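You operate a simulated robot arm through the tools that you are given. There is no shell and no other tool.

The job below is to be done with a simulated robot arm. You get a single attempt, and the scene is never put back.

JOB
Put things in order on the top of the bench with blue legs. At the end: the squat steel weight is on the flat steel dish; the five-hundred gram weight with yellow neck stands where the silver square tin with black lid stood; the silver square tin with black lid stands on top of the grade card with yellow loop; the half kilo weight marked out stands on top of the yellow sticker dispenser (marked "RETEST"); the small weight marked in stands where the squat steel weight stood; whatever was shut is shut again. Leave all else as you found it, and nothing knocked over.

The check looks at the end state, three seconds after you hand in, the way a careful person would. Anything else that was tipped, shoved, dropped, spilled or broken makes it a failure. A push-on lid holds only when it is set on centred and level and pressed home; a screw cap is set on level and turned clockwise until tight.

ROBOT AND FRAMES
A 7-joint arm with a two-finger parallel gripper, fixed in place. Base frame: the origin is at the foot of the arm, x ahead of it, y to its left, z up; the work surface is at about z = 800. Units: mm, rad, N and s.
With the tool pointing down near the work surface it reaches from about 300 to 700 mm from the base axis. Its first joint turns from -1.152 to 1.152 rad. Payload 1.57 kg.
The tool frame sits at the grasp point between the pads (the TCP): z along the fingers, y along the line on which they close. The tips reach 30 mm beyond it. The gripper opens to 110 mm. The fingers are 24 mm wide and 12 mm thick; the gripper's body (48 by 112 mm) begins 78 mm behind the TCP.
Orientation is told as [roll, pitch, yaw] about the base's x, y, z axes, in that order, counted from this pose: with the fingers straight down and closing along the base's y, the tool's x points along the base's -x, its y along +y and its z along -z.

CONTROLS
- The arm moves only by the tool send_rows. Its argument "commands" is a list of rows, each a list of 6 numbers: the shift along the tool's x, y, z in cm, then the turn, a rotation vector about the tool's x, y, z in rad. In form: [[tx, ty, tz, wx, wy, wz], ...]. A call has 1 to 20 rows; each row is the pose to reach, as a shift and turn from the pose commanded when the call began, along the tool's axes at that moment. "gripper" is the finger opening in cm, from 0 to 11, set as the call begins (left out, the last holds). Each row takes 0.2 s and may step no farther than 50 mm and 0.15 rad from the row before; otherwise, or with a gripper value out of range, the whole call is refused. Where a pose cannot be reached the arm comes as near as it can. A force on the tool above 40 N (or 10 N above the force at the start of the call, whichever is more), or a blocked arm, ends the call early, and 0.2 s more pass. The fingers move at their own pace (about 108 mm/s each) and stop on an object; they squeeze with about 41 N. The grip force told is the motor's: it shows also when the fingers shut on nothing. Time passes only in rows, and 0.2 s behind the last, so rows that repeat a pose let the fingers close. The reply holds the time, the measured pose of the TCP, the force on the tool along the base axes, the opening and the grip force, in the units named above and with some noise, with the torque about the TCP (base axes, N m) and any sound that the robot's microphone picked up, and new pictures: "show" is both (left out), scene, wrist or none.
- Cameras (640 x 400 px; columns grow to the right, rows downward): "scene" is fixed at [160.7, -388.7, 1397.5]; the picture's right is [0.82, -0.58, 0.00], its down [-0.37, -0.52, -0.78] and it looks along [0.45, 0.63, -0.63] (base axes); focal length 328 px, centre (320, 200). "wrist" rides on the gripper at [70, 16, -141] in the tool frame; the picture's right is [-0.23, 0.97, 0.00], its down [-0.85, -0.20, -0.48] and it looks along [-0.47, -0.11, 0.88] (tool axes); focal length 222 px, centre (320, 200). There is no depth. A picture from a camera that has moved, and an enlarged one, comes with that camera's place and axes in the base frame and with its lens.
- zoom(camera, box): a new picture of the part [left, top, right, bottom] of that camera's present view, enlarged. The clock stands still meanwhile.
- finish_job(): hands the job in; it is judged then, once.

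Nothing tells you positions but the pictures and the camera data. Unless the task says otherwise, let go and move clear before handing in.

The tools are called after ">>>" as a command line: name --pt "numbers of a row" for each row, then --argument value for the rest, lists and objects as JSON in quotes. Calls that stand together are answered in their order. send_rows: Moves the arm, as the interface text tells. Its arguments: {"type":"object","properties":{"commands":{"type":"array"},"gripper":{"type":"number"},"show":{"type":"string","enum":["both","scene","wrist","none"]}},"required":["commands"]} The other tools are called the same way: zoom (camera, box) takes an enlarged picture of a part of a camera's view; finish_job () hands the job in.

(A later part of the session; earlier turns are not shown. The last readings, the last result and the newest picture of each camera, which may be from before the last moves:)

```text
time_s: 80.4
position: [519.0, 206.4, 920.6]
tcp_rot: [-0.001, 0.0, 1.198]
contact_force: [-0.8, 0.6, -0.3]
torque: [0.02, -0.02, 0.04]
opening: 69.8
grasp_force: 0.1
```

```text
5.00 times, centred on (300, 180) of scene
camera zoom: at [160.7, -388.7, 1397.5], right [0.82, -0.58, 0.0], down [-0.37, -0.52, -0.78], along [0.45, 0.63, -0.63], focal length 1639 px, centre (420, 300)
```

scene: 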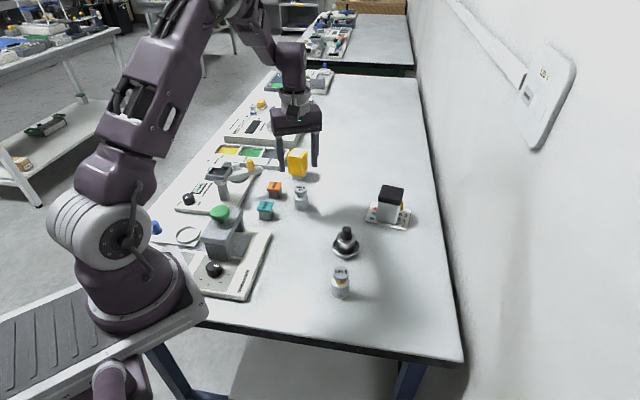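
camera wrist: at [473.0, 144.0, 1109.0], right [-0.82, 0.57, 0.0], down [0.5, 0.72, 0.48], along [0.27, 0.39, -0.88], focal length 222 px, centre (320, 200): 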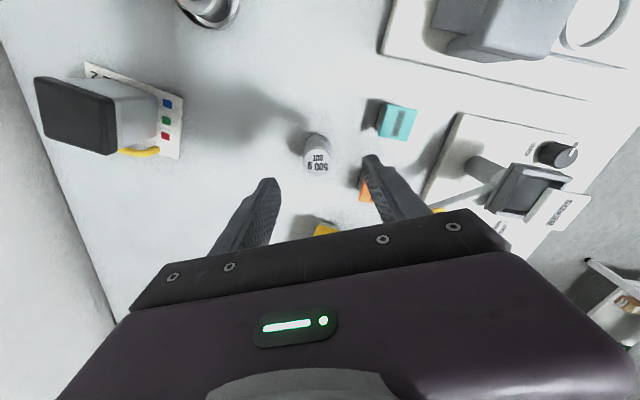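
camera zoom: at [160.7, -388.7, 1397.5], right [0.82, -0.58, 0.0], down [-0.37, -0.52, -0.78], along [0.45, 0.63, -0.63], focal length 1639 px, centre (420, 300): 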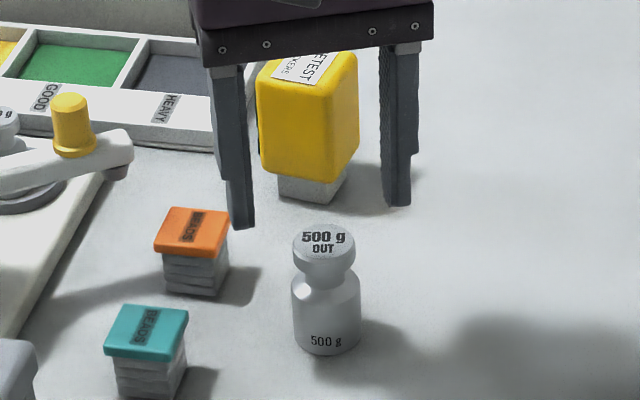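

>>> send_rows --pt "-0.2 -0.1 3 0 0 0" --pt "-0.2 -0.1 6 0 0 0" --pt "-0.2 -0.1 8.2 0 0 0" --pt "-0.2 -0.1 8.2 0 0 0" --show "none"

>>> zoom --camera "wrist" --box '[240, 120, 400, 240]'

>>> zoom --camera "scene" --box '[270, 140, 330, 220]'

```text
time_s: 81.4
position: [520.2, 207.0, 838.1]
tcp_rot: [0.001, 0.001, 1.196]
contact_force: [-0.3, 0.1, 0.6]
torque: [0.05, -0.01, -0.01]
opening: 70.0
grasp_force: 0.1
```

```text
3.33 times, centred on (320, 180) of wrist
camera zoom: at [478.8, 149.6, 979.6], right [-0.82, 0.57, 0.0], down [0.5, 0.72, 0.48], along [0.27, 0.39, -0.88], focal length 740 px, centre (320, 267)
```

zoom: 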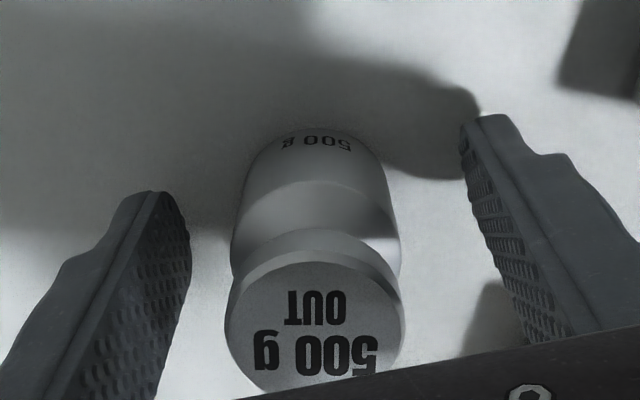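

```text
5.00 times, centred on (300, 180) of scene
camera zoom: at [160.7, -388.7, 1397.5], right [0.82, -0.58, 0.0], down [-0.37, -0.52, -0.78], along [0.45, 0.63, -0.63], focal length 1639 px, centre (420, 300)
```

zoom: 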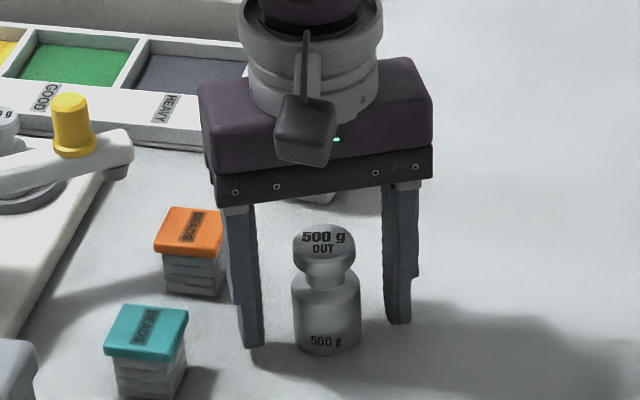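

>>> send_rows --pt "0 0 0 0 0 0" --pt "0 0 0 0 0 0" --pt "0 0 0 0 0 0" --gripper 2.0 --show "none"

>>> send_rows --pt "0 0 -1 0 0 0" --pt "0 0 -2 0 0 0" --pt "0 0 -2 0 0 0" --show "none"

>>> zoom --camera "scene" --box '[270, 140, 330, 220]'

>>> zoom --camera "wrist" --box '[200, 90, 440, 270]'

```text
time_s: 82.2
position: [519.4, 208.7, 839.0]
tcp_rot: [-0.001, -0.001, 1.196]
contact_force: [1.5, -0.8, -0.2]
torque: [0.01, -0.09, -0.06]
opening: 37.1
grasp_force: 40.6
```

```text
time_s: 83.0
position: [518.5, 208.4, 858.3]
tcp_rot: [-0.001, -0.001, 1.199]
contact_force: [0.2, -0.6, -5.0]
torque: [-0.02, -0.03, -0.02]
opening: 36.9
grasp_force: 40.9
```

```text
5.00 times, centred on (300, 180) of scene
camera zoom: at [160.8, -388.7, 1397.5], right [0.82, -0.58, 0.0], down [-0.37, -0.52, -0.78], along [0.45, 0.63, -0.63], focal length 1639 px, centre (420, 300)
```

zoom: 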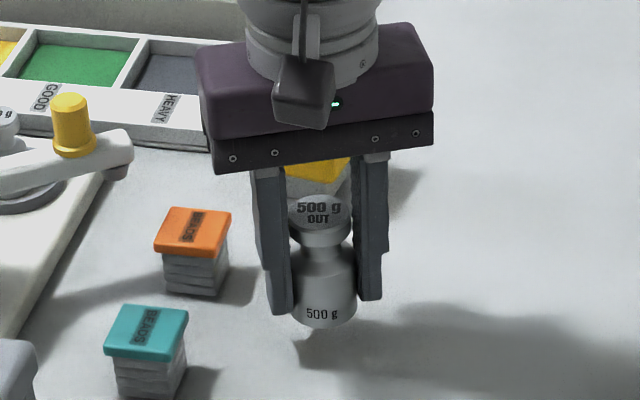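

```text
2.22 times, centred on (320, 180) of wrist
camera zoom: at [479.0, 149.3, 999.9], right [-0.82, 0.57, 0.0], down [0.5, 0.72, 0.48], along [0.27, 0.39, -0.88], focal length 494 px, centre (320, 244)
```

zoom: 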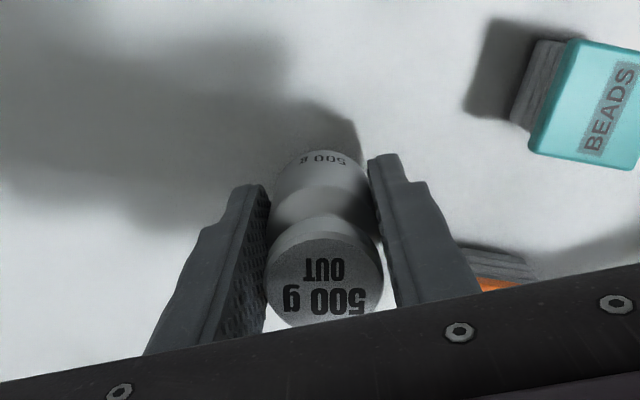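

OUT is held firmly (37 mm, ~5 N). From several views the dispenser top is near (592,336), z≈889. I'll raise and take a closer view of the dispenser's top before placing.

>>> send_rows --pt "0 0 -4.7 0 0 0" --pt "0 0 -9.5 0 0 0" --pt "0 0 -14.2 0 0 0" --pt "-2.8 0.95 -14.2 0 0 0" --pt "-5.6 1.9 -14.2 0 0 0" --pt "-8.47 2.86 -14.2 0 0 0" --pt "-8.47 2.86 -14.2 0 0 0" --show "both"

>>> zoom --camera "wrist" --box '[200, 100, 360, 240]'

>>> zoom --camera "scene" --box '[280, 140, 320, 190]'

```text
time_s: 84.6
position: [524.5, 297.8, 1001.0]
tcp_rot: [0.0, 0.001, 1.198]
contact_force: [-0.8, 0.3, -4.2]
torque: [0.0, -0.01, 0.01]
opening: 37.2
grasp_force: 40.7
camera wrist: at [482.9, 238.7, 1142.4], right [-0.82, 0.57, 0.0], down [0.5, 0.72, 0.48], along [0.27, 0.39, -0.88], focal length 222 px, centre (320, 200)
```

scene: 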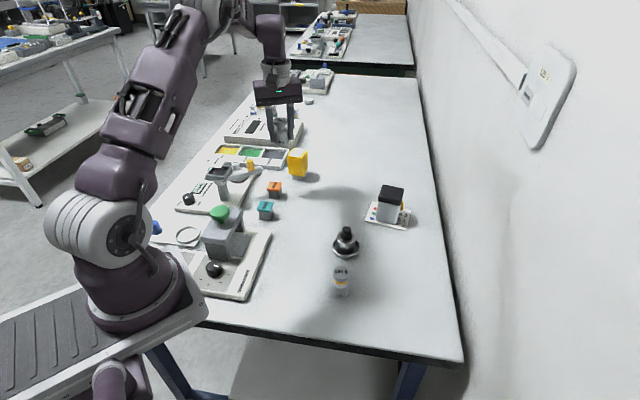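
wrist: 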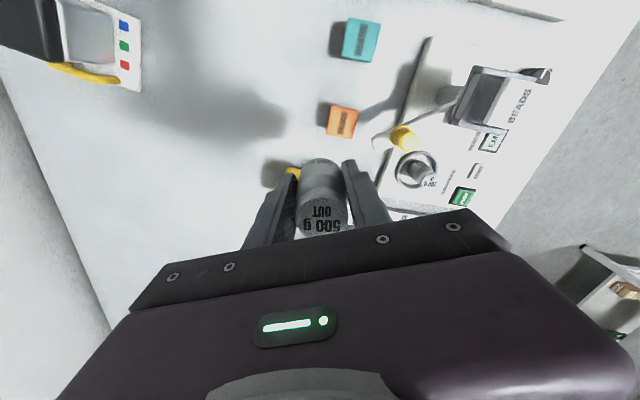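

```text
2.86 times, centred on (280, 170) of wrist
camera zoom: at [482.9, 238.7, 1142.4], right [-0.82, 0.57, 0.0], down [0.5, 0.72, 0.48], along [0.27, 0.39, -0.88], focal length 635 px, centre (434, 286)
```

zoom: 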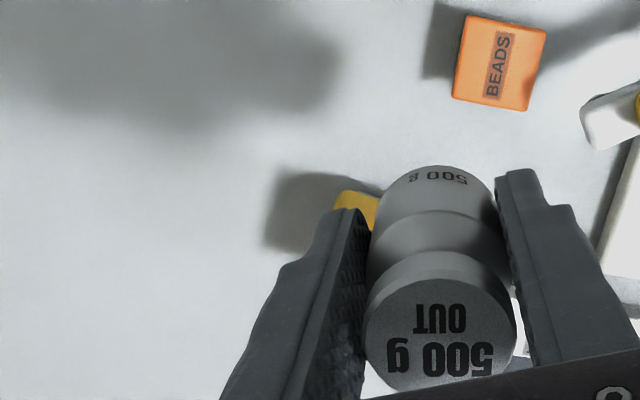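

```text
8.00 times, centred on (300, 165) of scene
camera zoom: at [160.8, -388.7, 1397.5], right [0.82, -0.58, 0.0], down [-0.37, -0.52, -0.78], along [0.45, 0.63, -0.63], focal length 2623 px, centre (480, 480)
```

zoom: 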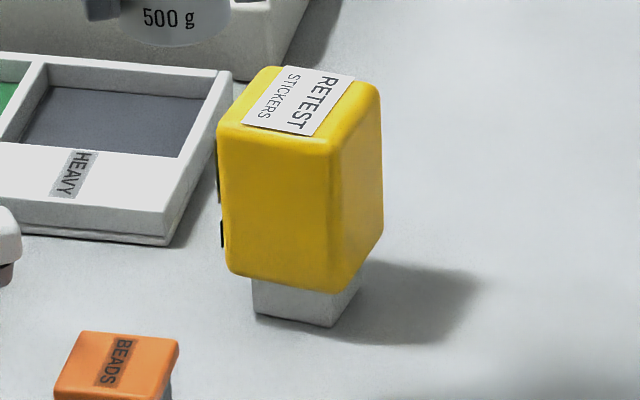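

>>> send_rows --pt "0 2.5 0 0 0 0" --pt "0 5.5 0 0 0 0" --pt "0 5.5 0 0 0 0" --show "wrist"

>>> zoom --camera "wrist" --box '[180, 120, 320, 240]'

```text
time_s: 85.4
position: [471.6, 316.6, 1000.9]
tcp_rot: [-0.001, 0.0, 1.197]
contact_force: [0.0, 0.0, -4.2]
torque: [-0.04, 0.03, 0.01]
opening: 36.6
grasp_force: 41.3
camera wrist: at [431.6, 258.2, 1142.3], right [-0.82, 0.57, 0.0], down [0.5, 0.72, 0.48], along [0.27, 0.39, -0.88], focal length 222 px, centre (320, 200)
```

wrist: 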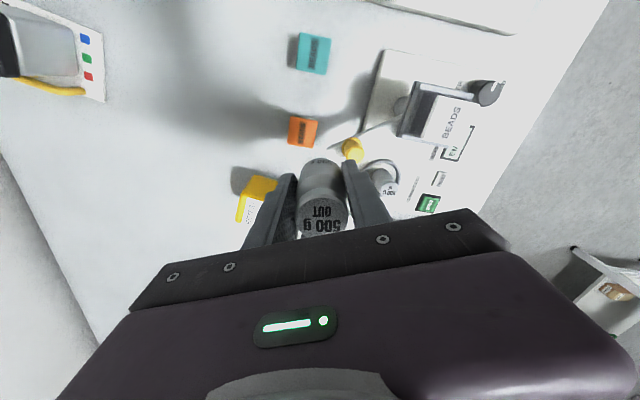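

```text
3.33 times, centred on (250, 180) of wrist
camera zoom: at [431.6, 258.2, 1142.3], right [-0.82, 0.57, 0.0], down [0.5, 0.72, 0.48], along [0.27, 0.39, -0.88], focal length 740 px, centre (553, 267)
```

zoom: 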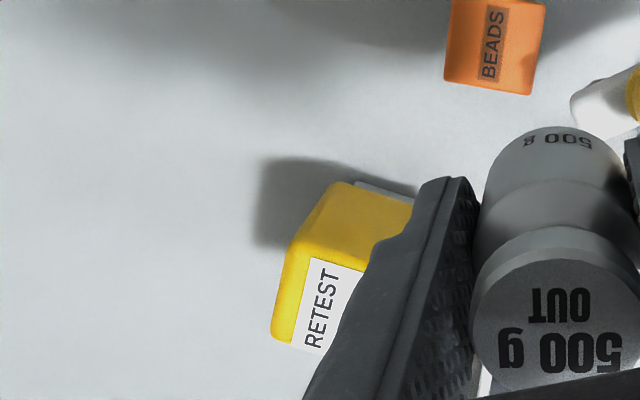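

>>> send_rows --pt "-0.3 -0.14 0 0 0 -0.128" --pt "-0.6 -0.28 0 0 0 -0.255" --pt "-0.9 -0.42 0 0 0 -0.382" --pt "-1.2 -0.56 0 0 0 -0.51" --pt "-1.5 -0.7 0 0 0 -0.637" --pt "-1.8 -0.84 0 0 0 -0.764" --pt "-2.1 -0.98 0 0 0 -0.89" --pt "-2.4 -1.12 0 0 0 -1.018" --pt "-2.7 -1.26 0 0 0 -1.145" --pt "-3.0 -1.4 0 0 0 -1.272" --pt "-3.22 -1.54 0 0 0 -1.4" --pt "-3.22 -1.54 0 0 0 -1.4" --show "wrist"

>>> zoom --camera "wrist" --box '[200, 30, 320, 130]'

```text
time_s: 88.0
position: [498.3, 340.8, 1001.0]
tcp_rot: [-0.001, 0.0, 2.6]
contact_force: [-0.4, -0.9, -4.9]
torque: [-0.02, -0.02, -0.02]
opening: 37.0
grasp_force: 40.3
camera wrist: at [549.9, 292.1, 1141.9], right [-0.7, -0.72, 0.0], down [-0.63, 0.61, 0.48], along [-0.34, 0.33, -0.88], focal length 222 px, centre (320, 200)
```

wrist: 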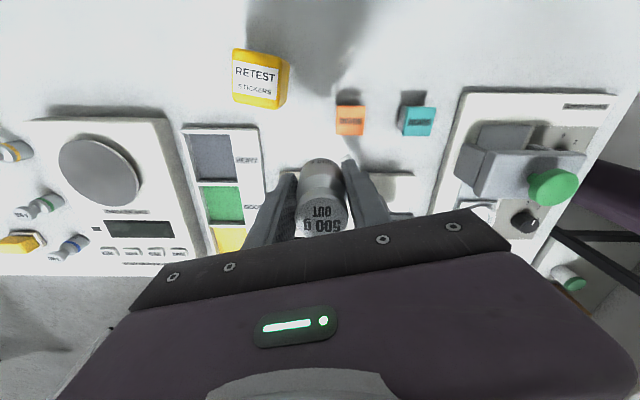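

```text
4.00 times, centred on (260, 80) of wrist
camera zoom: at [549.9, 292.1, 1141.9], right [-0.7, -0.72, 0.0], down [-0.63, 0.61, 0.48], along [-0.34, 0.33, -0.88], focal length 888 px, centre (560, 680)
```

zoom: 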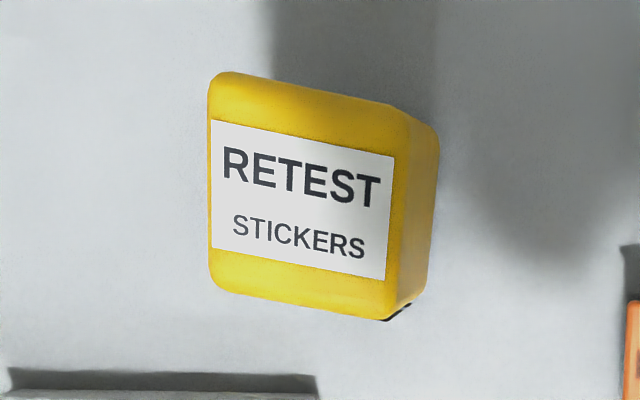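

The dispenser top is a 46 mm square centred at about (593.5,339.5), z≈887. Carrying the OUT weight over it at z=940.

>>> send_rows --pt "2.06 -1.2 1.5 0 0 0" --pt "4.12 -2.4 3.0 0 0 0" --pt "6.17 -3.6 4.6 0 0 0" --pt "8.23 -4.8 6.1 0 0 0" --pt "8.23 -4.8 6.1 0 0 0" --show "both"

>>> zoom --camera "wrist" --box '[220, 90, 420, 250]'

>>> zoom --camera "scene" --box '[270, 120, 330, 190]'

```text
time_s: 89.2
position: [586.6, 339.5, 944.6]
tcp_rot: [0.002, 0.001, 2.598]
contact_force: [0.7, -0.8, -5.3]
torque: [-0.04, -0.01, 0.04]
opening: 36.8
grasp_force: 40.7
out of reach, approached as far as the arm can: row 4, 5
camera wrist: at [637.2, 289.9, 1086.2], right [-0.7, -0.72, 0.0], down [-0.63, 0.61, 0.48], along [-0.34, 0.33, -0.88], focal length 222 px, centre (320, 200)
```

scene: 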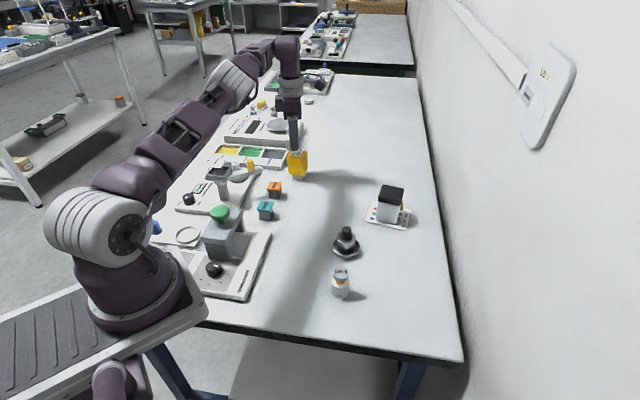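
wrist: 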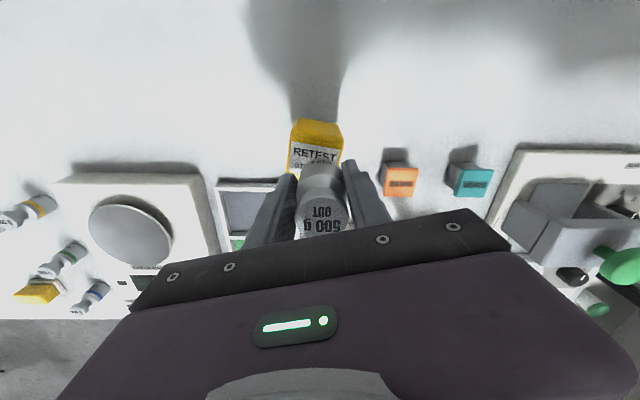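

```text
2.50 times, centred on (320, 170) of wrist
camera zoom: at [637.2, 289.9, 1086.2], right [-0.7, -0.72, 0.0], down [-0.63, 0.61, 0.48], along [-0.34, 0.33, -0.88], focal length 555 px, centre (320, 275)
```

zoom: 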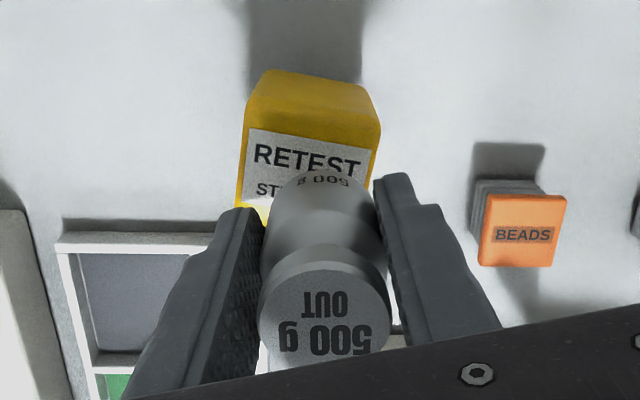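

```text
5.71 times, centred on (300, 155) of scene
camera zoom: at [160.8, -388.7, 1397.5], right [0.82, -0.58, 0.0], down [-0.37, -0.52, -0.78], along [0.45, 0.63, -0.63], focal length 1874 px, centre (434, 457)
```

zoom: 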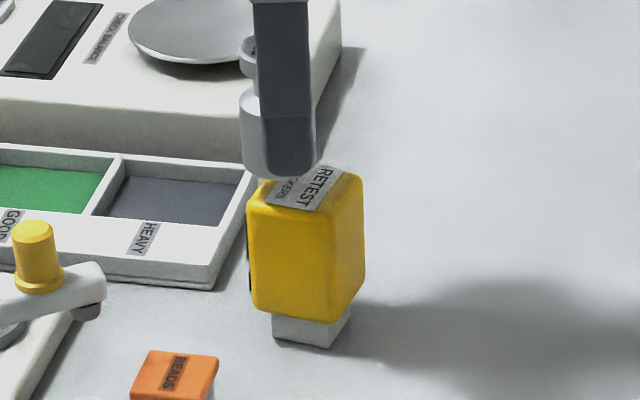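

>>> send_rows --pt "8.23 -4.8 6.1 0 0 0" --show "none"

```text
refused: row 1 steps farther than a row can; nothing moved
```

>>> send_rows --pt "0 0 0.4 0 0 0" --pt "0 0 0.7 0 0 0" --pt "0 0 0.7 0 0 0" --show "none"

>>> zoom --camera "wrist" --box '[220, 90, 420, 250]'

>>> zoom --camera "scene" --box '[270, 120, 330, 190]'

```text
time_s: 90.0
position: [586.2, 340.0, 938.0]
tcp_rot: [0.0, -0.001, 2.596]
contact_force: [-0.2, 0.4, -5.5]
torque: [-0.01, -0.02, 0.0]
opening: 36.7
grasp_force: 40.9
```

```text
2.50 times, centred on (320, 170) of wrist
camera zoom: at [637.0, 289.8, 1079.1], right [-0.7, -0.72, 0.0], down [-0.63, 0.61, 0.48], along [-0.34, 0.33, -0.88], focal length 555 px, centre (320, 275)
```

zoom: 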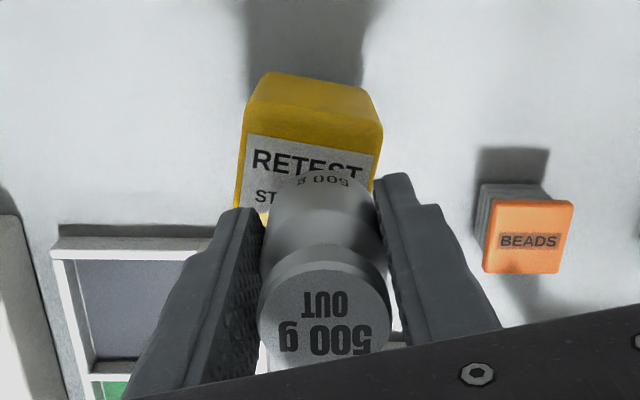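

```text
5.71 times, centred on (300, 155) of scene
camera zoom: at [160.8, -388.7, 1397.5], right [0.82, -0.58, 0.0], down [-0.37, -0.52, -0.78], along [0.45, 0.63, -0.63], focal length 1874 px, centre (434, 457)
```

zoom: 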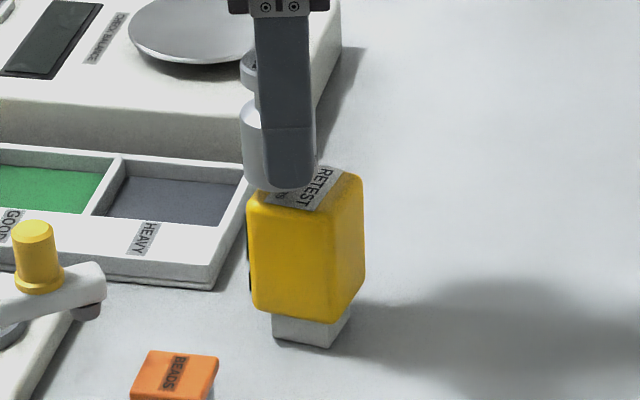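

>>> send_rows --pt "0.3 -0.17 0.4 0 0 0" --pt "0.64 -0.33 0.5 0 0 0" --pt "0.64 -0.33 0.5 0 0 0" --show "none"

>>> zoom --camera "wrist" --box '[220, 90, 420, 250]'

>>> zoom --camera "scene" --box '[270, 120, 330, 190]'

```text
time_s: 90.8
position: [589.3, 337.6, 931.0]
tcp_rot: [0.008, 0.0, 2.603]
contact_force: [0.2, 0.0, -5.9]
torque: [-0.04, -0.03, 0.02]
opening: 37.2
grasp_force: 41.3
out of reach, approached as far as the arm can: row 2
```

```text
2.50 times, centred on (320, 170) of wrist
camera zoom: at [640.9, 290.1, 1071.6], right [-0.69, -0.72, 0.01], down [-0.63, 0.61, 0.48], along [-0.35, 0.33, -0.88], focal length 555 px, centre (320, 275)
```

zoom: 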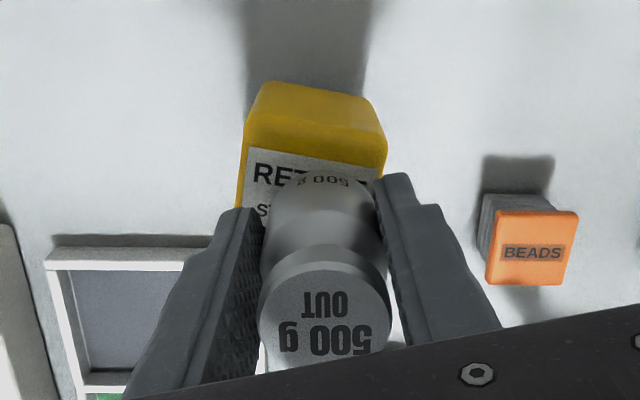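

```text
5.71 times, centred on (300, 155) of scene
camera zoom: at [160.8, -388.7, 1397.5], right [0.82, -0.58, 0.0], down [-0.37, -0.52, -0.78], along [0.45, 0.63, -0.63], focal length 1874 px, centre (434, 457)
```

zoom: 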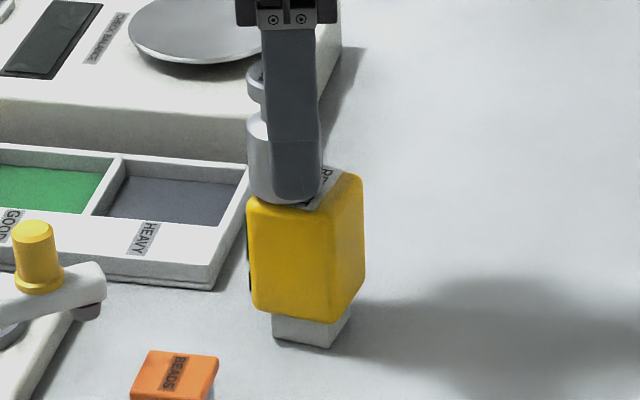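

The reach is limited at this hand angle. I'll back off, turn the hand to a more natural angle (yaw ≈0.6), and approach again.

>>> send_rows --pt "0 0 -1.2 0 0 0" --pt "-1.5 2.5 -2.5 0 0 0" --pt "-3.4 6.0 -3.0 0 0 0.1" --pt "-3.4 6.0 -3.0 0 0 0.235" --pt "-3.4 6.0 -3.0 0 0 0.37" --pt "-3.4 6.0 -3.0 0 0 0.505" --pt "-3.4 6.0 -3.0 0 0 0.64" --pt "-3.4 6.0 -3.0 0 0 0.775" --pt "-3.4 6.0 -3.0 0 0 0.91" --pt "-3.4 6.0 -3.0 0 0 1.045" --pt "-3.4 6.0 -3.0 0 0 1.18" --pt "-3.4 6.0 -3.0 0 0 1.315" --pt "-3.4 6.0 -3.0 0 0 1.45" --pt "-3.4 6.0 -3.0 0 0 1.585" --pt "-3.4 6.0 -3.0 0 0 1.72" --pt "-3.4 6.0 -3.0 0 0 1.855" --pt "-3.4 6.0 -3.0 0 0 2.0" --pt "-3.4 6.0 -3.0 0 0 2.0" --show "both"

```text
time_s: 94.6
position: [533.0, 304.9, 963.1]
tcp_rot: [0.0, -0.001, 0.597]
contact_force: [0.0, 0.6, -4.9]
torque: [-0.01, 0.03, 0.0]
opening: 37.0
grasp_force: 41.1
camera wrist: at [465.8, 280.2, 1103.7], right [-0.36, 0.93, 0.0], down [0.82, 0.32, 0.48], along [0.45, 0.17, -0.88], focal length 222 px, centre (320, 200)
```

scene: 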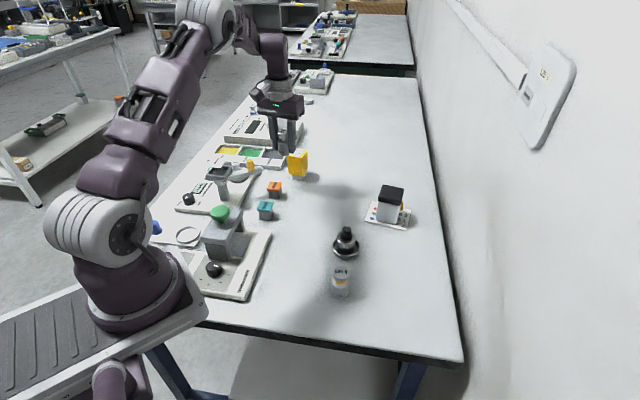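
wrist: 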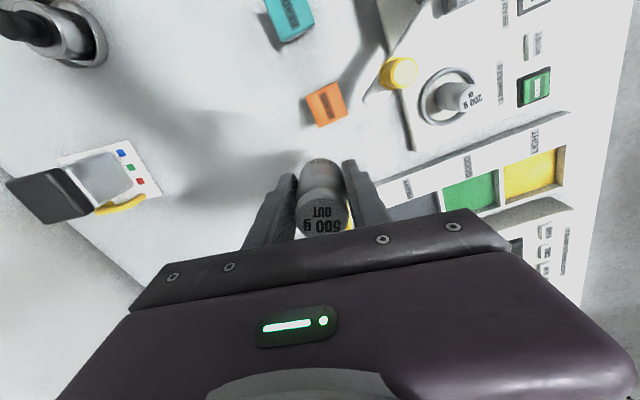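

>>> send_rows --pt "-2.3 -0.18 0.8 0 0 0" --pt "-4.6 -0.36 1.6 0 0 0" --pt "-6.95 -0.54 2.5 0 0 0" --pt "-6.95 -0.54 2.5 0 0 0" --show "none"

>>> zoom --camera "wrist" --box '[220, 90, 420, 250]'

>>> zoom --camera "scene" --box '[270, 120, 330, 190]'

```text
time_s: 95.6
position: [577.9, 339.0, 931.4]
tcp_rot: [-0.005, 0.033, 0.631]
contact_force: [-0.2, 0.0, -4.5]
torque: [0.03, 0.02, -0.02]
opening: 36.9
grasp_force: 40.6
out of reach, approached as far as the arm can: row 3, 4
```

```text
2.50 times, centred on (320, 170) of wrist
camera zoom: at [515.1, 314.6, 1074.8], right [-0.39, 0.92, -0.01], down [0.82, 0.35, 0.45], along [0.42, 0.17, -0.89], focal length 555 px, centre (320, 275)
```

zoom: 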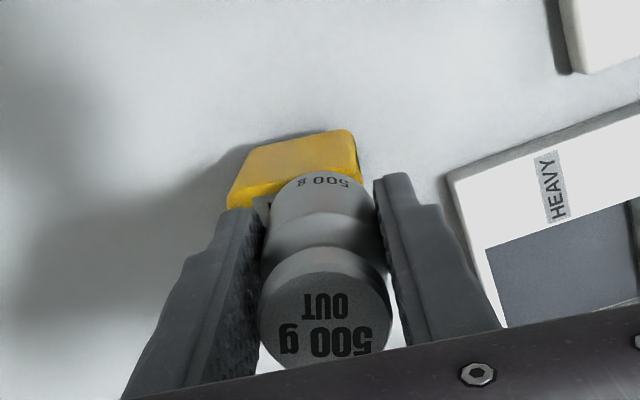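

```text
5.71 times, centred on (300, 155) of scene
camera zoom: at [160.8, -388.7, 1397.5], right [0.82, -0.58, 0.0], down [-0.37, -0.52, -0.78], along [0.45, 0.63, -0.63], focal length 1874 px, centre (434, 457)
```

zoom: 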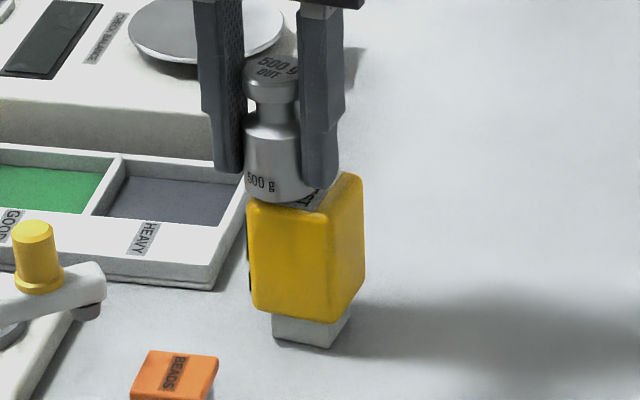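

Still short. This arm seems to reach farther with the hand turned the other way (as at the tin). I'll back off and try yaw ≈ −0.3.

>>> send_rows --pt "2.3 0.18 -0.8 0 0 0" --pt "4.6 0.36 -1.6 0 0 0" --pt "6.95 0.54 -2.5 0 0 0" --pt "6.95 0.54 -2.5 0 0 0.13" --pt "6.95 0.54 -2.5 0 0 0.26" --pt "6.95 0.54 -2.5 0 0 0.39" --pt "6.95 0.54 -2.5 0 0 0.52" --pt "6.95 0.54 -2.5 0 0 0.65" --pt "6.95 0.54 -2.5 0 0 0.78" --pt "6.95 0.54 -2.5 0 0 0.9" --pt "6.95 0.54 -2.5 0 0 0.9" --show "none"

```text
time_s: 98.0
position: [533.0, 306.8, 961.1]
tcp_rot: [0.0, 0.002, -0.304]
contact_force: [-0.3, -0.2, -4.2]
torque: [0.0, 0.02, 0.01]
opening: 36.7
grasp_force: 40.7
```

>>> send_rows --pt "-1.6 1.67 0.8 0 0 0" --pt "-3.2 3.34 1.6 0 0 0" --pt "-4.77 5.01 2.4 0 0 0" --pt "-4.77 5.01 2.4 0 0 0" --show "none"

>>> zoom --camera "wrist" --box '[220, 90, 420, 250]'

>>> zoom --camera "scene" --box '[270, 120, 330, 190]'

```text
time_s: 99.0
position: [588.1, 336.2, 940.9]
tcp_rot: [-0.001, -0.001, -0.304]
contact_force: [-0.2, 0.0, -4.3]
torque: [0.01, 0.03, -0.01]
opening: 37.0
grasp_force: 41.2
out of reach, approached as far as the arm can: row 3, 4
```

```text
2.50 times, centred on (320, 170) of wrist
camera zoom: at [525.9, 373.1, 1081.9], right [0.51, 0.86, 0.0], down [0.76, -0.45, 0.48], along [0.41, -0.24, -0.88], focal length 555 px, centre (320, 275)
```

zoom: 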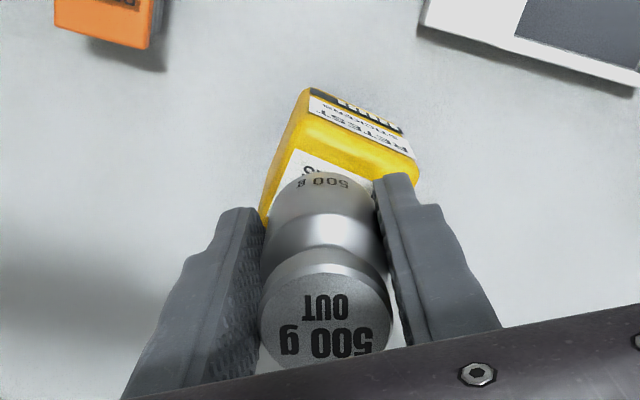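

```text
5.71 times, centred on (300, 155) of scene
camera zoom: at [160.8, -388.7, 1397.5], right [0.82, -0.58, 0.0], down [-0.37, -0.52, -0.78], along [0.45, 0.63, -0.63], focal length 1874 px, centre (434, 457)
```

zoom: 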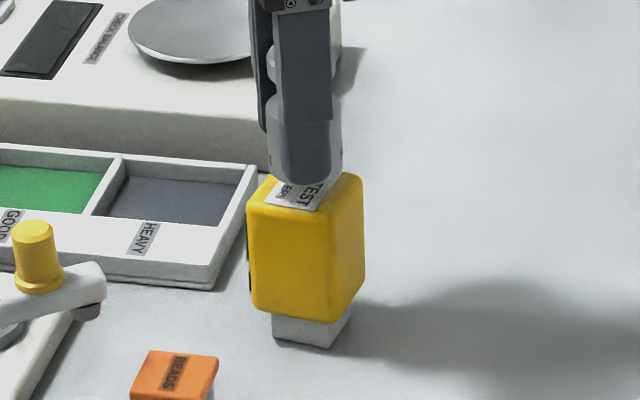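

>>> send_rows --pt "0 0 0.3 0 0 0" --pt "0 0 0.6 0 0 0" --pt "0 0 0.6 0 0 0" --show "none"

```text
time_s: 99.8
position: [588.7, 336.6, 934.9]
tcp_rot: [0.0, 0.0, -0.301]
contact_force: [0.7, -0.1, -4.8]
torque: [-0.01, 0.02, 0.0]
opening: 36.8
grasp_force: 40.4
```

>>> send_rows --pt "-0.2 0.2 0.1 0 0 0" --pt "-0.39 0.44 0.2 0 0 0" --pt "-0.39 0.44 0.2 0 0 0" --show "none"

```text
time_s: 100.6
position: [588.3, 338.7, 929.8]
tcp_rot: [-0.013, 0.008, -0.295]
contact_force: [0.7, -0.7, -5.3]
torque: [0.0, 0.01, 0.01]
opening: 36.8
grasp_force: 41.1
out of reach, approached as far as the arm can: row 2
```

>>> send_rows --pt "0 0 0 0 0 0" --pt "0 0 0 0 0 0" --pt "0 0 0 0 0 0" --show "none"

>>> zoom --camera "scene" --box '[270, 120, 330, 190]'

```text
time_s: 101.4
position: [587.6, 337.6, 929.7]
tcp_rot: [-0.011, 0.007, -0.292]
contact_force: [0.0, -0.1, -5.1]
torque: [0.02, 0.01, 0.0]
opening: 36.9
grasp_force: 41.2
```

```text
5.71 times, centred on (300, 155) of scene
camera zoom: at [160.8, -388.7, 1397.5], right [0.82, -0.58, 0.0], down [-0.37, -0.52, -0.78], along [0.45, 0.63, -0.63], focal length 1874 px, centre (434, 457)
```

zoom: 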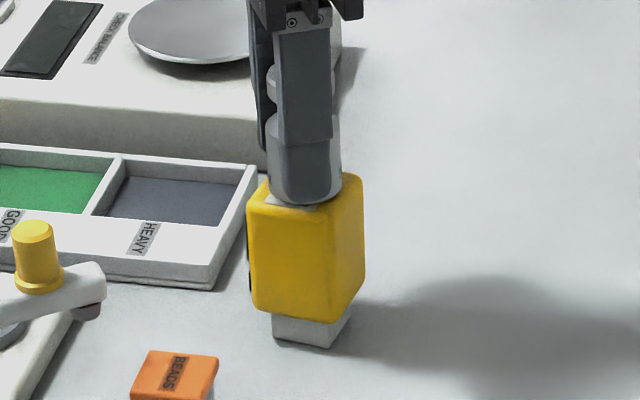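

The OUT weight now hangs within about 2 mm of the centre of the dispenser's top. Lowering slowly to touch.

>>> send_rows --pt "0 0 0.15 0 0 0" --pt "0 0 0.3 0 0 0" --show "none"

>>> zoom --camera "scene" --box '[280, 130, 320, 190]'

>>> zoom --camera "wrist" --box '[220, 90, 420, 250]'

```text
time_s: 102.0
position: [592.2, 339.2, 929.2]
tcp_rot: [-0.001, 0.0, -0.302]
contact_force: [-0.4, 0.4, -4.4]
torque: [0.01, 0.03, -0.01]
opening: 37.0
grasp_force: 41.2
```

```text
6.67 times, centred on (300, 160) of scene
camera zoom: at [160.8, -388.7, 1397.5], right [0.82, -0.58, 0.0], down [-0.37, -0.52, -0.78], along [0.45, 0.63, -0.63], focal length 2186 px, centre (453, 467)
```

zoom: 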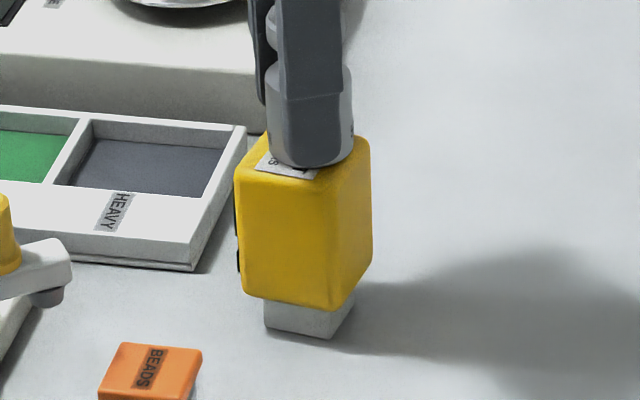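

```text
2.50 times, centred on (320, 170) of wrist
camera zoom: at [530.6, 375.3, 1070.2], right [0.51, 0.86, 0.0], down [0.76, -0.45, 0.48], along [0.41, -0.24, -0.88], focal length 555 px, centre (320, 275)
```

zoom: 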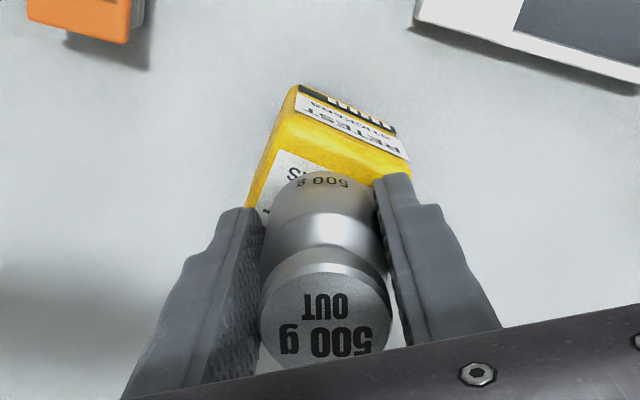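

>>> send_rows --pt "0.14 0 0.15 0 0 0" --pt "0.14 0 0.3 0 0 0" --show "none"

>>> send_rows --pt "0 0 0.1 0 0 0" --pt "0 0 0.15 0 0 0" --show "none"

```text
time_s: 102.6
position: [590.8, 339.2, 927.0]
tcp_rot: [0.001, -0.005, -0.302]
contact_force: [-1.7, -1.0, 18.3]
torque: [-0.19, 0.06, 0.01]
opening: 36.9
grasp_force: 40.8
```

```text
time_s: 103.2
position: [592.7, 339.8, 926.5]
tcp_rot: [0.001, -0.003, -0.302]
contact_force: [2.5, -1.0, 26.5]
torque: [-0.18, -0.16, -0.04]
opening: 37.0
grasp_force: 40.8
```

>>> send_rows --pt "0 0 -0.25 0 0 0" --pt "0 0 -0.25 0 0 0" --show "none"

>>> zoom --camera "scene" --box '[280, 130, 320, 190]'

>>> zoom --camera "wrist" --box '[220, 90, 420, 250]'

```text
time_s: 103.8
position: [590.1, 337.8, 927.4]
tcp_rot: [-0.001, 0.002, -0.303]
contact_force: [2.5, -0.4, 0.1]
torque: [0.01, -0.21, 0.01]
opening: 37.0
grasp_force: 40.5
```

```text
6.67 times, centred on (300, 160) of scene
camera zoom: at [160.7, -388.8, 1397.5], right [0.82, -0.58, 0.0], down [-0.37, -0.52, -0.78], along [0.45, 0.63, -0.63], focal length 2186 px, centre (453, 467)
```

zoom: 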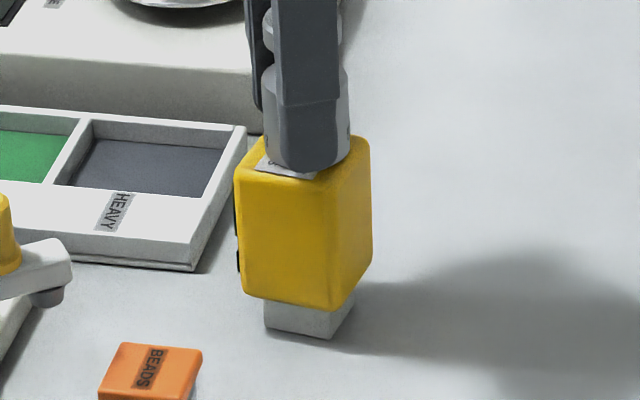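

```text
2.50 times, centred on (320, 170) of wrist
camera zoom: at [529.3, 375.7, 1067.7], right [0.51, 0.86, 0.0], down [0.76, -0.44, 0.48], along [0.41, -0.24, -0.88], focal length 555 px, centre (320, 275)
```

zoom: 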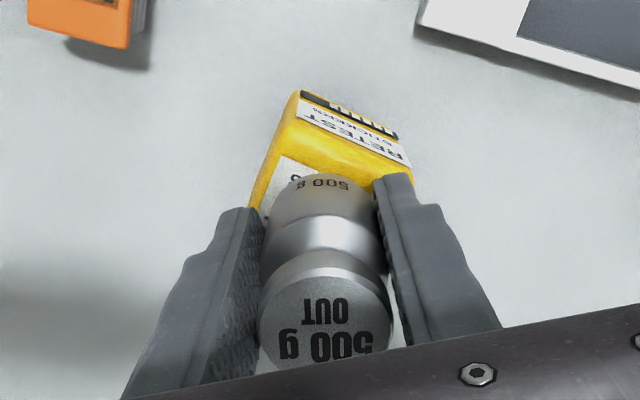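

>>> send_rows --pt "0 0 0 0 0 0" --pt "0 0 0 0 0 0" --pt "0 0 0 0 0 0" --gripper 6.5 --show "none"

>>> zoom --camera "scene" --box '[270, 110, 330, 190]'

>>> zoom --camera "wrist" --box '[220, 90, 420, 250]'

```text
time_s: 104.6
position: [591.8, 339.1, 927.8]
tcp_rot: [0.0, -0.002, -0.302]
contact_force: [-0.5, -0.7, 0.4]
torque: [0.0, 0.0, 0.03]
opening: 64.6
grasp_force: 0.1
```

```text
5.00 times, centred on (300, 150) of scene
camera zoom: at [160.7, -388.7, 1397.5], right [0.82, -0.58, 0.0], down [-0.37, -0.52, -0.78], along [0.45, 0.63, -0.63], focal length 1639 px, centre (420, 450)
```

zoom: 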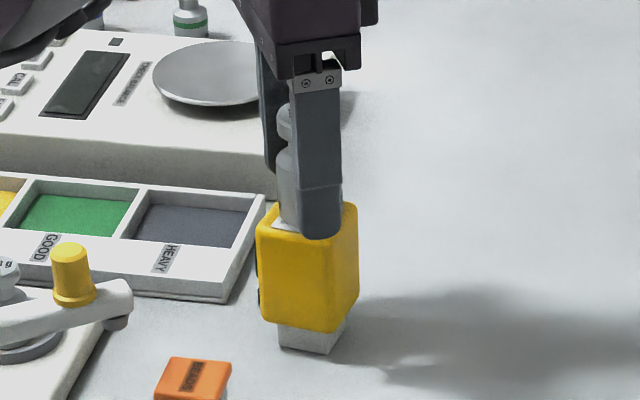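

```text
2.50 times, centred on (320, 170) of wrist
camera zoom: at [529.5, 375.7, 1068.7], right [0.51, 0.86, 0.0], down [0.76, -0.44, 0.48], along [0.41, -0.24, -0.88], focal length 555 px, centre (320, 275)
```

zoom: 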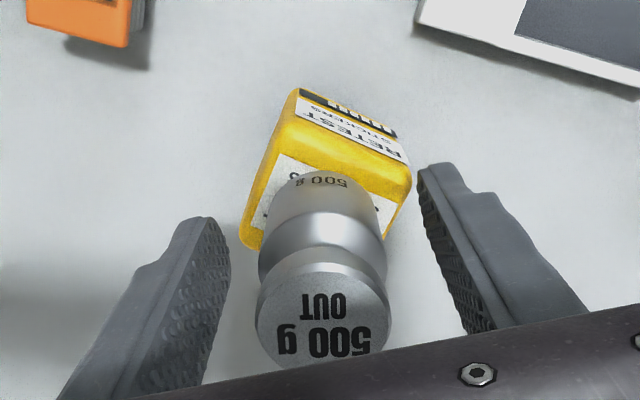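

The OUT weight stands on the dispenser. I must slide the open fingers straight back along their own plane (tool +x) so they don't brush the weight, then rise.

>>> send_rows --pt "1.0 0 0 0 0 0" --pt "2.5 0 0 0 0 0" --pt "4.5 0 0 0 0 0" --pt "7.0 0 0 0 0 0" --pt "7.0 0 -3 0 0 0" --pt "7.0 0 -6 0 0 0" --show "both"

>>> zoom --camera "scene" --box '[270, 110, 330, 190]'

>>> zoom --camera "wrist" --box '[220, 110, 420, 250]'

```text
time_s: 106.0
position: [525.1, 360.7, 987.9]
tcp_rot: [0.002, 0.001, -0.302]
contact_force: [-0.7, 0.9, 0.6]
torque: [0.03, -0.01, -0.01]
opening: 64.9
grasp_force: 0.1
camera wrist: at [462.8, 397.3, 1128.9], right [0.51, 0.86, 0.0], down [0.76, -0.45, 0.48], along [0.41, -0.24, -0.88], focal length 222 px, centre (320, 200)
```

scene: 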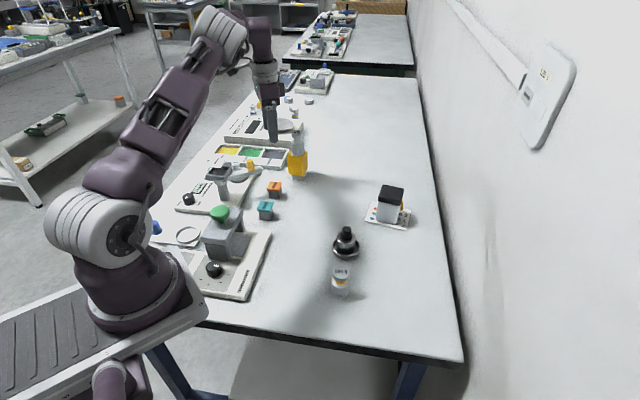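
wrist: 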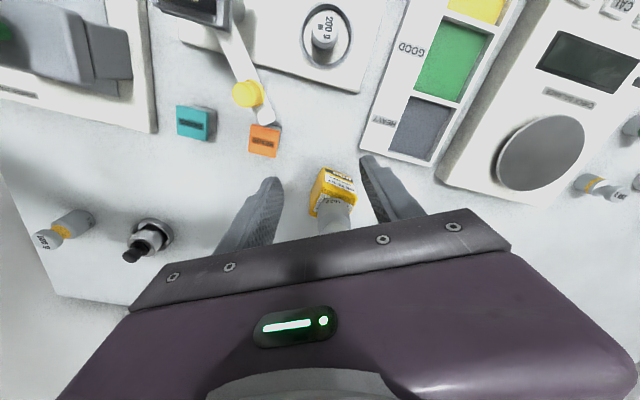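

```text
5.00 times, centred on (300, 150) of scene
camera zoom: at [160.7, -388.7, 1397.5], right [0.82, -0.58, 0.0], down [-0.37, -0.52, -0.78], along [0.45, 0.63, -0.63], focal length 1639 px, centre (420, 450)
```

zoom: 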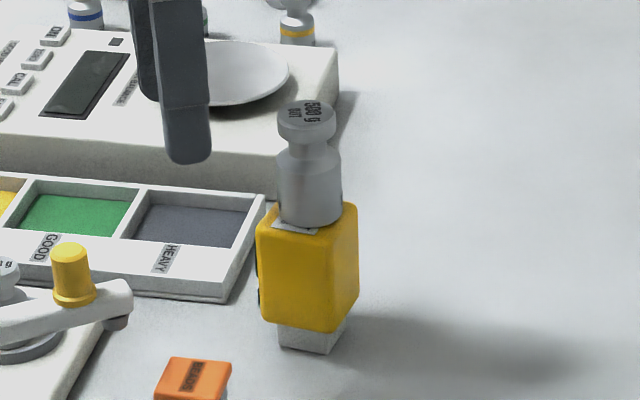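

```text
2.86 times, centred on (320, 180) of wrist
camera zoom: at [462.8, 397.3, 1128.9], right [0.51, 0.86, 0.0], down [0.76, -0.45, 0.48], along [0.41, -0.24, -0.88], focal length 635 px, centre (320, 257)
```

zoom: 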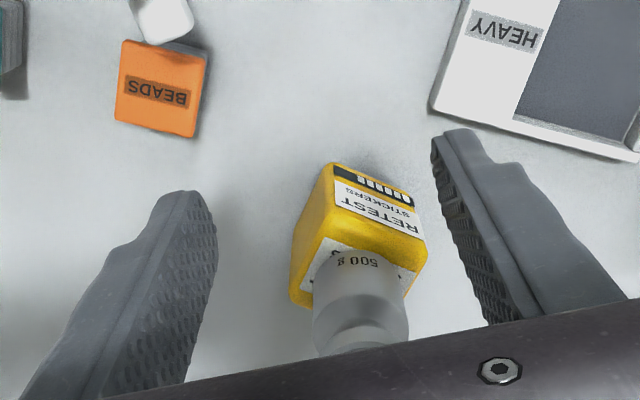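

Standing upright. I'll check how well centred it is with closer zooms before moving on.

>>> zoom --camera "wrist" --box '[300, 155, 370, 235]'

>>> zoom --camera "scene" --box '[285, 125, 315, 185]'

```text
5.00 times, centred on (335, 195) of wrist
camera zoom: at [462.8, 397.3, 1128.9], right [0.51, 0.86, 0.0], down [0.76, -0.45, 0.48], along [0.41, -0.24, -0.88], focal length 1111 px, centre (245, 225)
```

zoom: 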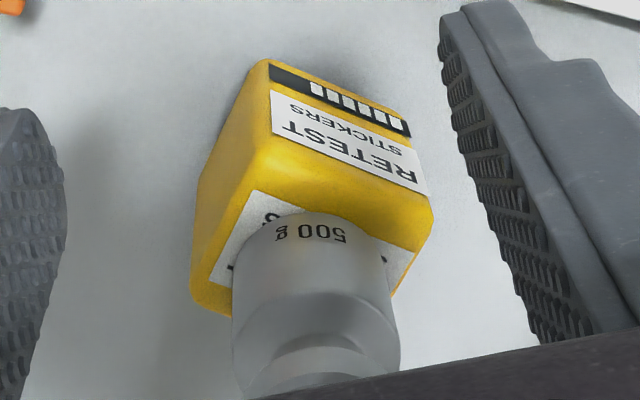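

```text
6.67 times, centred on (300, 155) of scene
camera zoom: at [160.7, -388.7, 1397.5], right [0.82, -0.58, 0.0], down [-0.37, -0.52, -0.78], along [0.45, 0.63, -0.63], focal length 2186 px, centre (453, 500)
```

zoom: 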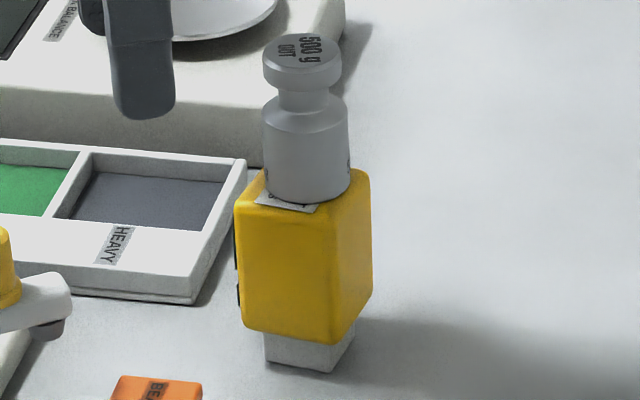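

The OUT weight is upright and well supported (a few mm off centre, dispenser unmoved). Next: the yellow‑neck 500 g weight; moving to hover over it near (437,−72).

>>> send_rows --pt "-0.45 -4.4 0 0 0 0" --pt "-0.9 -8.8 0 0 0 0" --pt "-1.35 -13.2 0 0 0 0" --pt "-1.8 -17.6 0 0 0 0" --pt "-2.25 -22.0 0 0 0 0" --pt "-2.7 -26.4 0 0 0 0" --pt "-3.15 -30.8 0 0 0 0" --pt "-3.6 -35.2 0 0 0 0" --pt "-4.05 -39.6 1.0 0 0 0" --pt "-4.48 -43.96 2.8 0 0 0" --pt "-4.48 -43.96 2.8 0 0 0" --gripper 7.0 --show "both"

>>> zoom --camera "wrist" --box '[240, 90, 400, 210]'

>>> zoom --camera "scene" --box '[240, 120, 440, 280]'

```text
time_s: 108.4
position: [434.5, -73.9, 959.4]
tcp_rot: [0.0, -0.001, -0.303]
contact_force: [0.4, -0.4, 0.3]
torque: [-0.02, 0.02, -0.01]
opening: 70.1
grasp_force: 0.1
camera wrist: at [373.7, -36.9, 1099.7], right [0.51, 0.86, 0.0], down [0.76, -0.45, 0.48], along [0.41, -0.24, -0.88], focal length 222 px, centre (320, 200)
```

scene: 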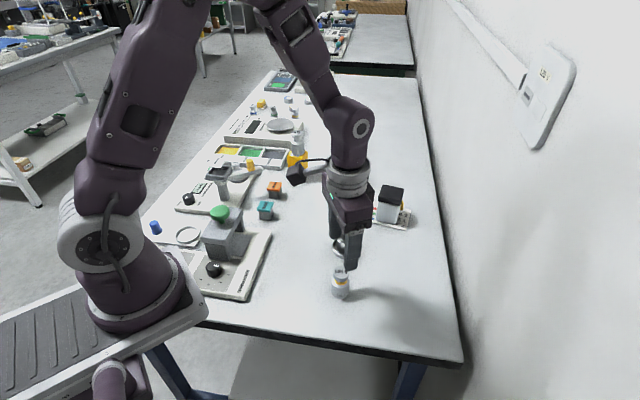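
wrist: 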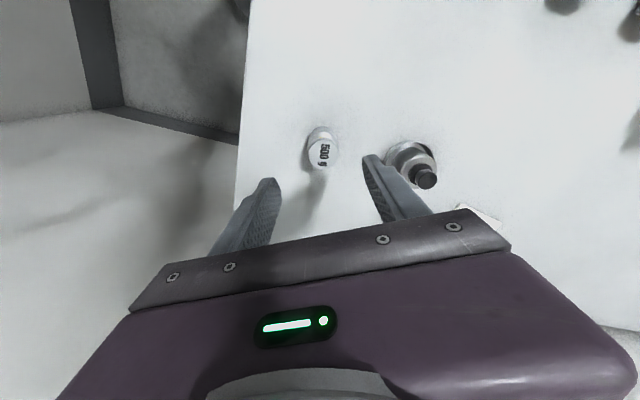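

```text
3.33 times, centred on (320, 150) of wrist
camera zoom: at [373.7, -36.9, 1099.7], right [0.51, 0.86, 0.0], down [0.76, -0.45, 0.48], along [0.41, -0.24, -0.88], focal length 740 px, centre (320, 367)
```

zoom: 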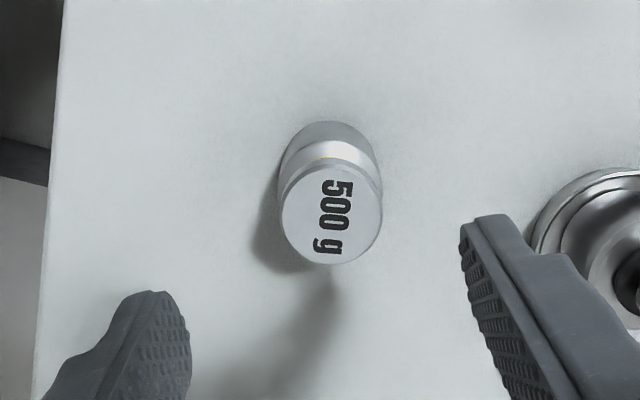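

```text
2.50 times, centred on (340, 200) of scene
camera zoom: at [160.7, -388.8, 1397.5], right [0.82, -0.58, 0.0], down [-0.37, -0.52, -0.78], along [0.45, 0.63, -0.63], focal length 820 px, centre (270, 200)
```

zoom: 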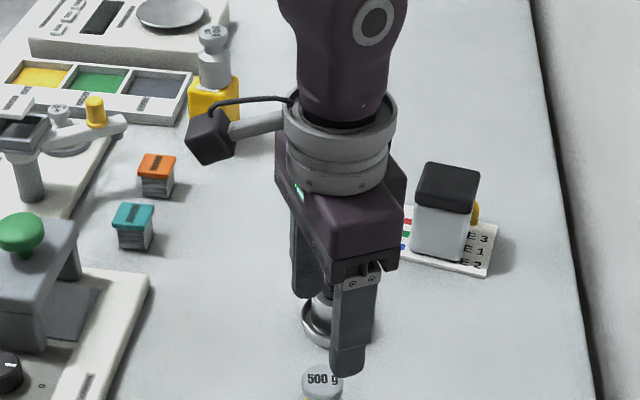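

>>> send_rows --pt "0 0.3 2.5 0 0 0" --pt "0 0.3 4.5 0 0 0" --pt "0 0.3 4.5 0 0 0" --show "none"

>>> zoom --camera "wrist" --box '[240, 100, 400, 220]'

```text
time_s: 109.2
position: [436.5, -70.2, 913.7]
tcp_rot: [-0.001, 0.001, -0.301]
contact_force: [0.6, 0.4, 0.0]
torque: [-0.01, -0.04, 0.0]
opening: 70.1
grasp_force: 0.1
```

```text
3.33 times, centred on (320, 160) of wrist
camera zoom: at [374.7, -33.4, 1055.0], right [0.51, 0.86, 0.0], down [0.76, -0.44, 0.48], along [0.41, -0.24, -0.88], focal length 740 px, centre (320, 333)
```

zoom: 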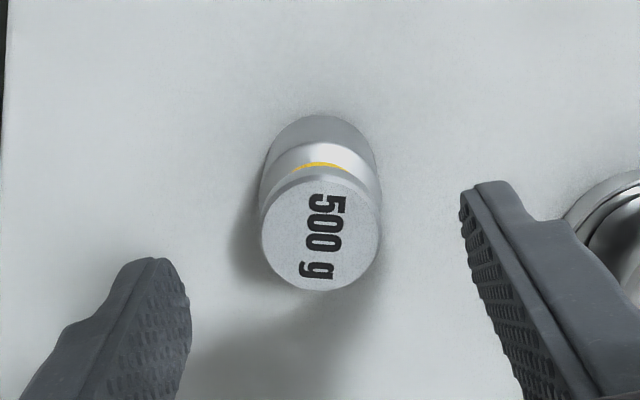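

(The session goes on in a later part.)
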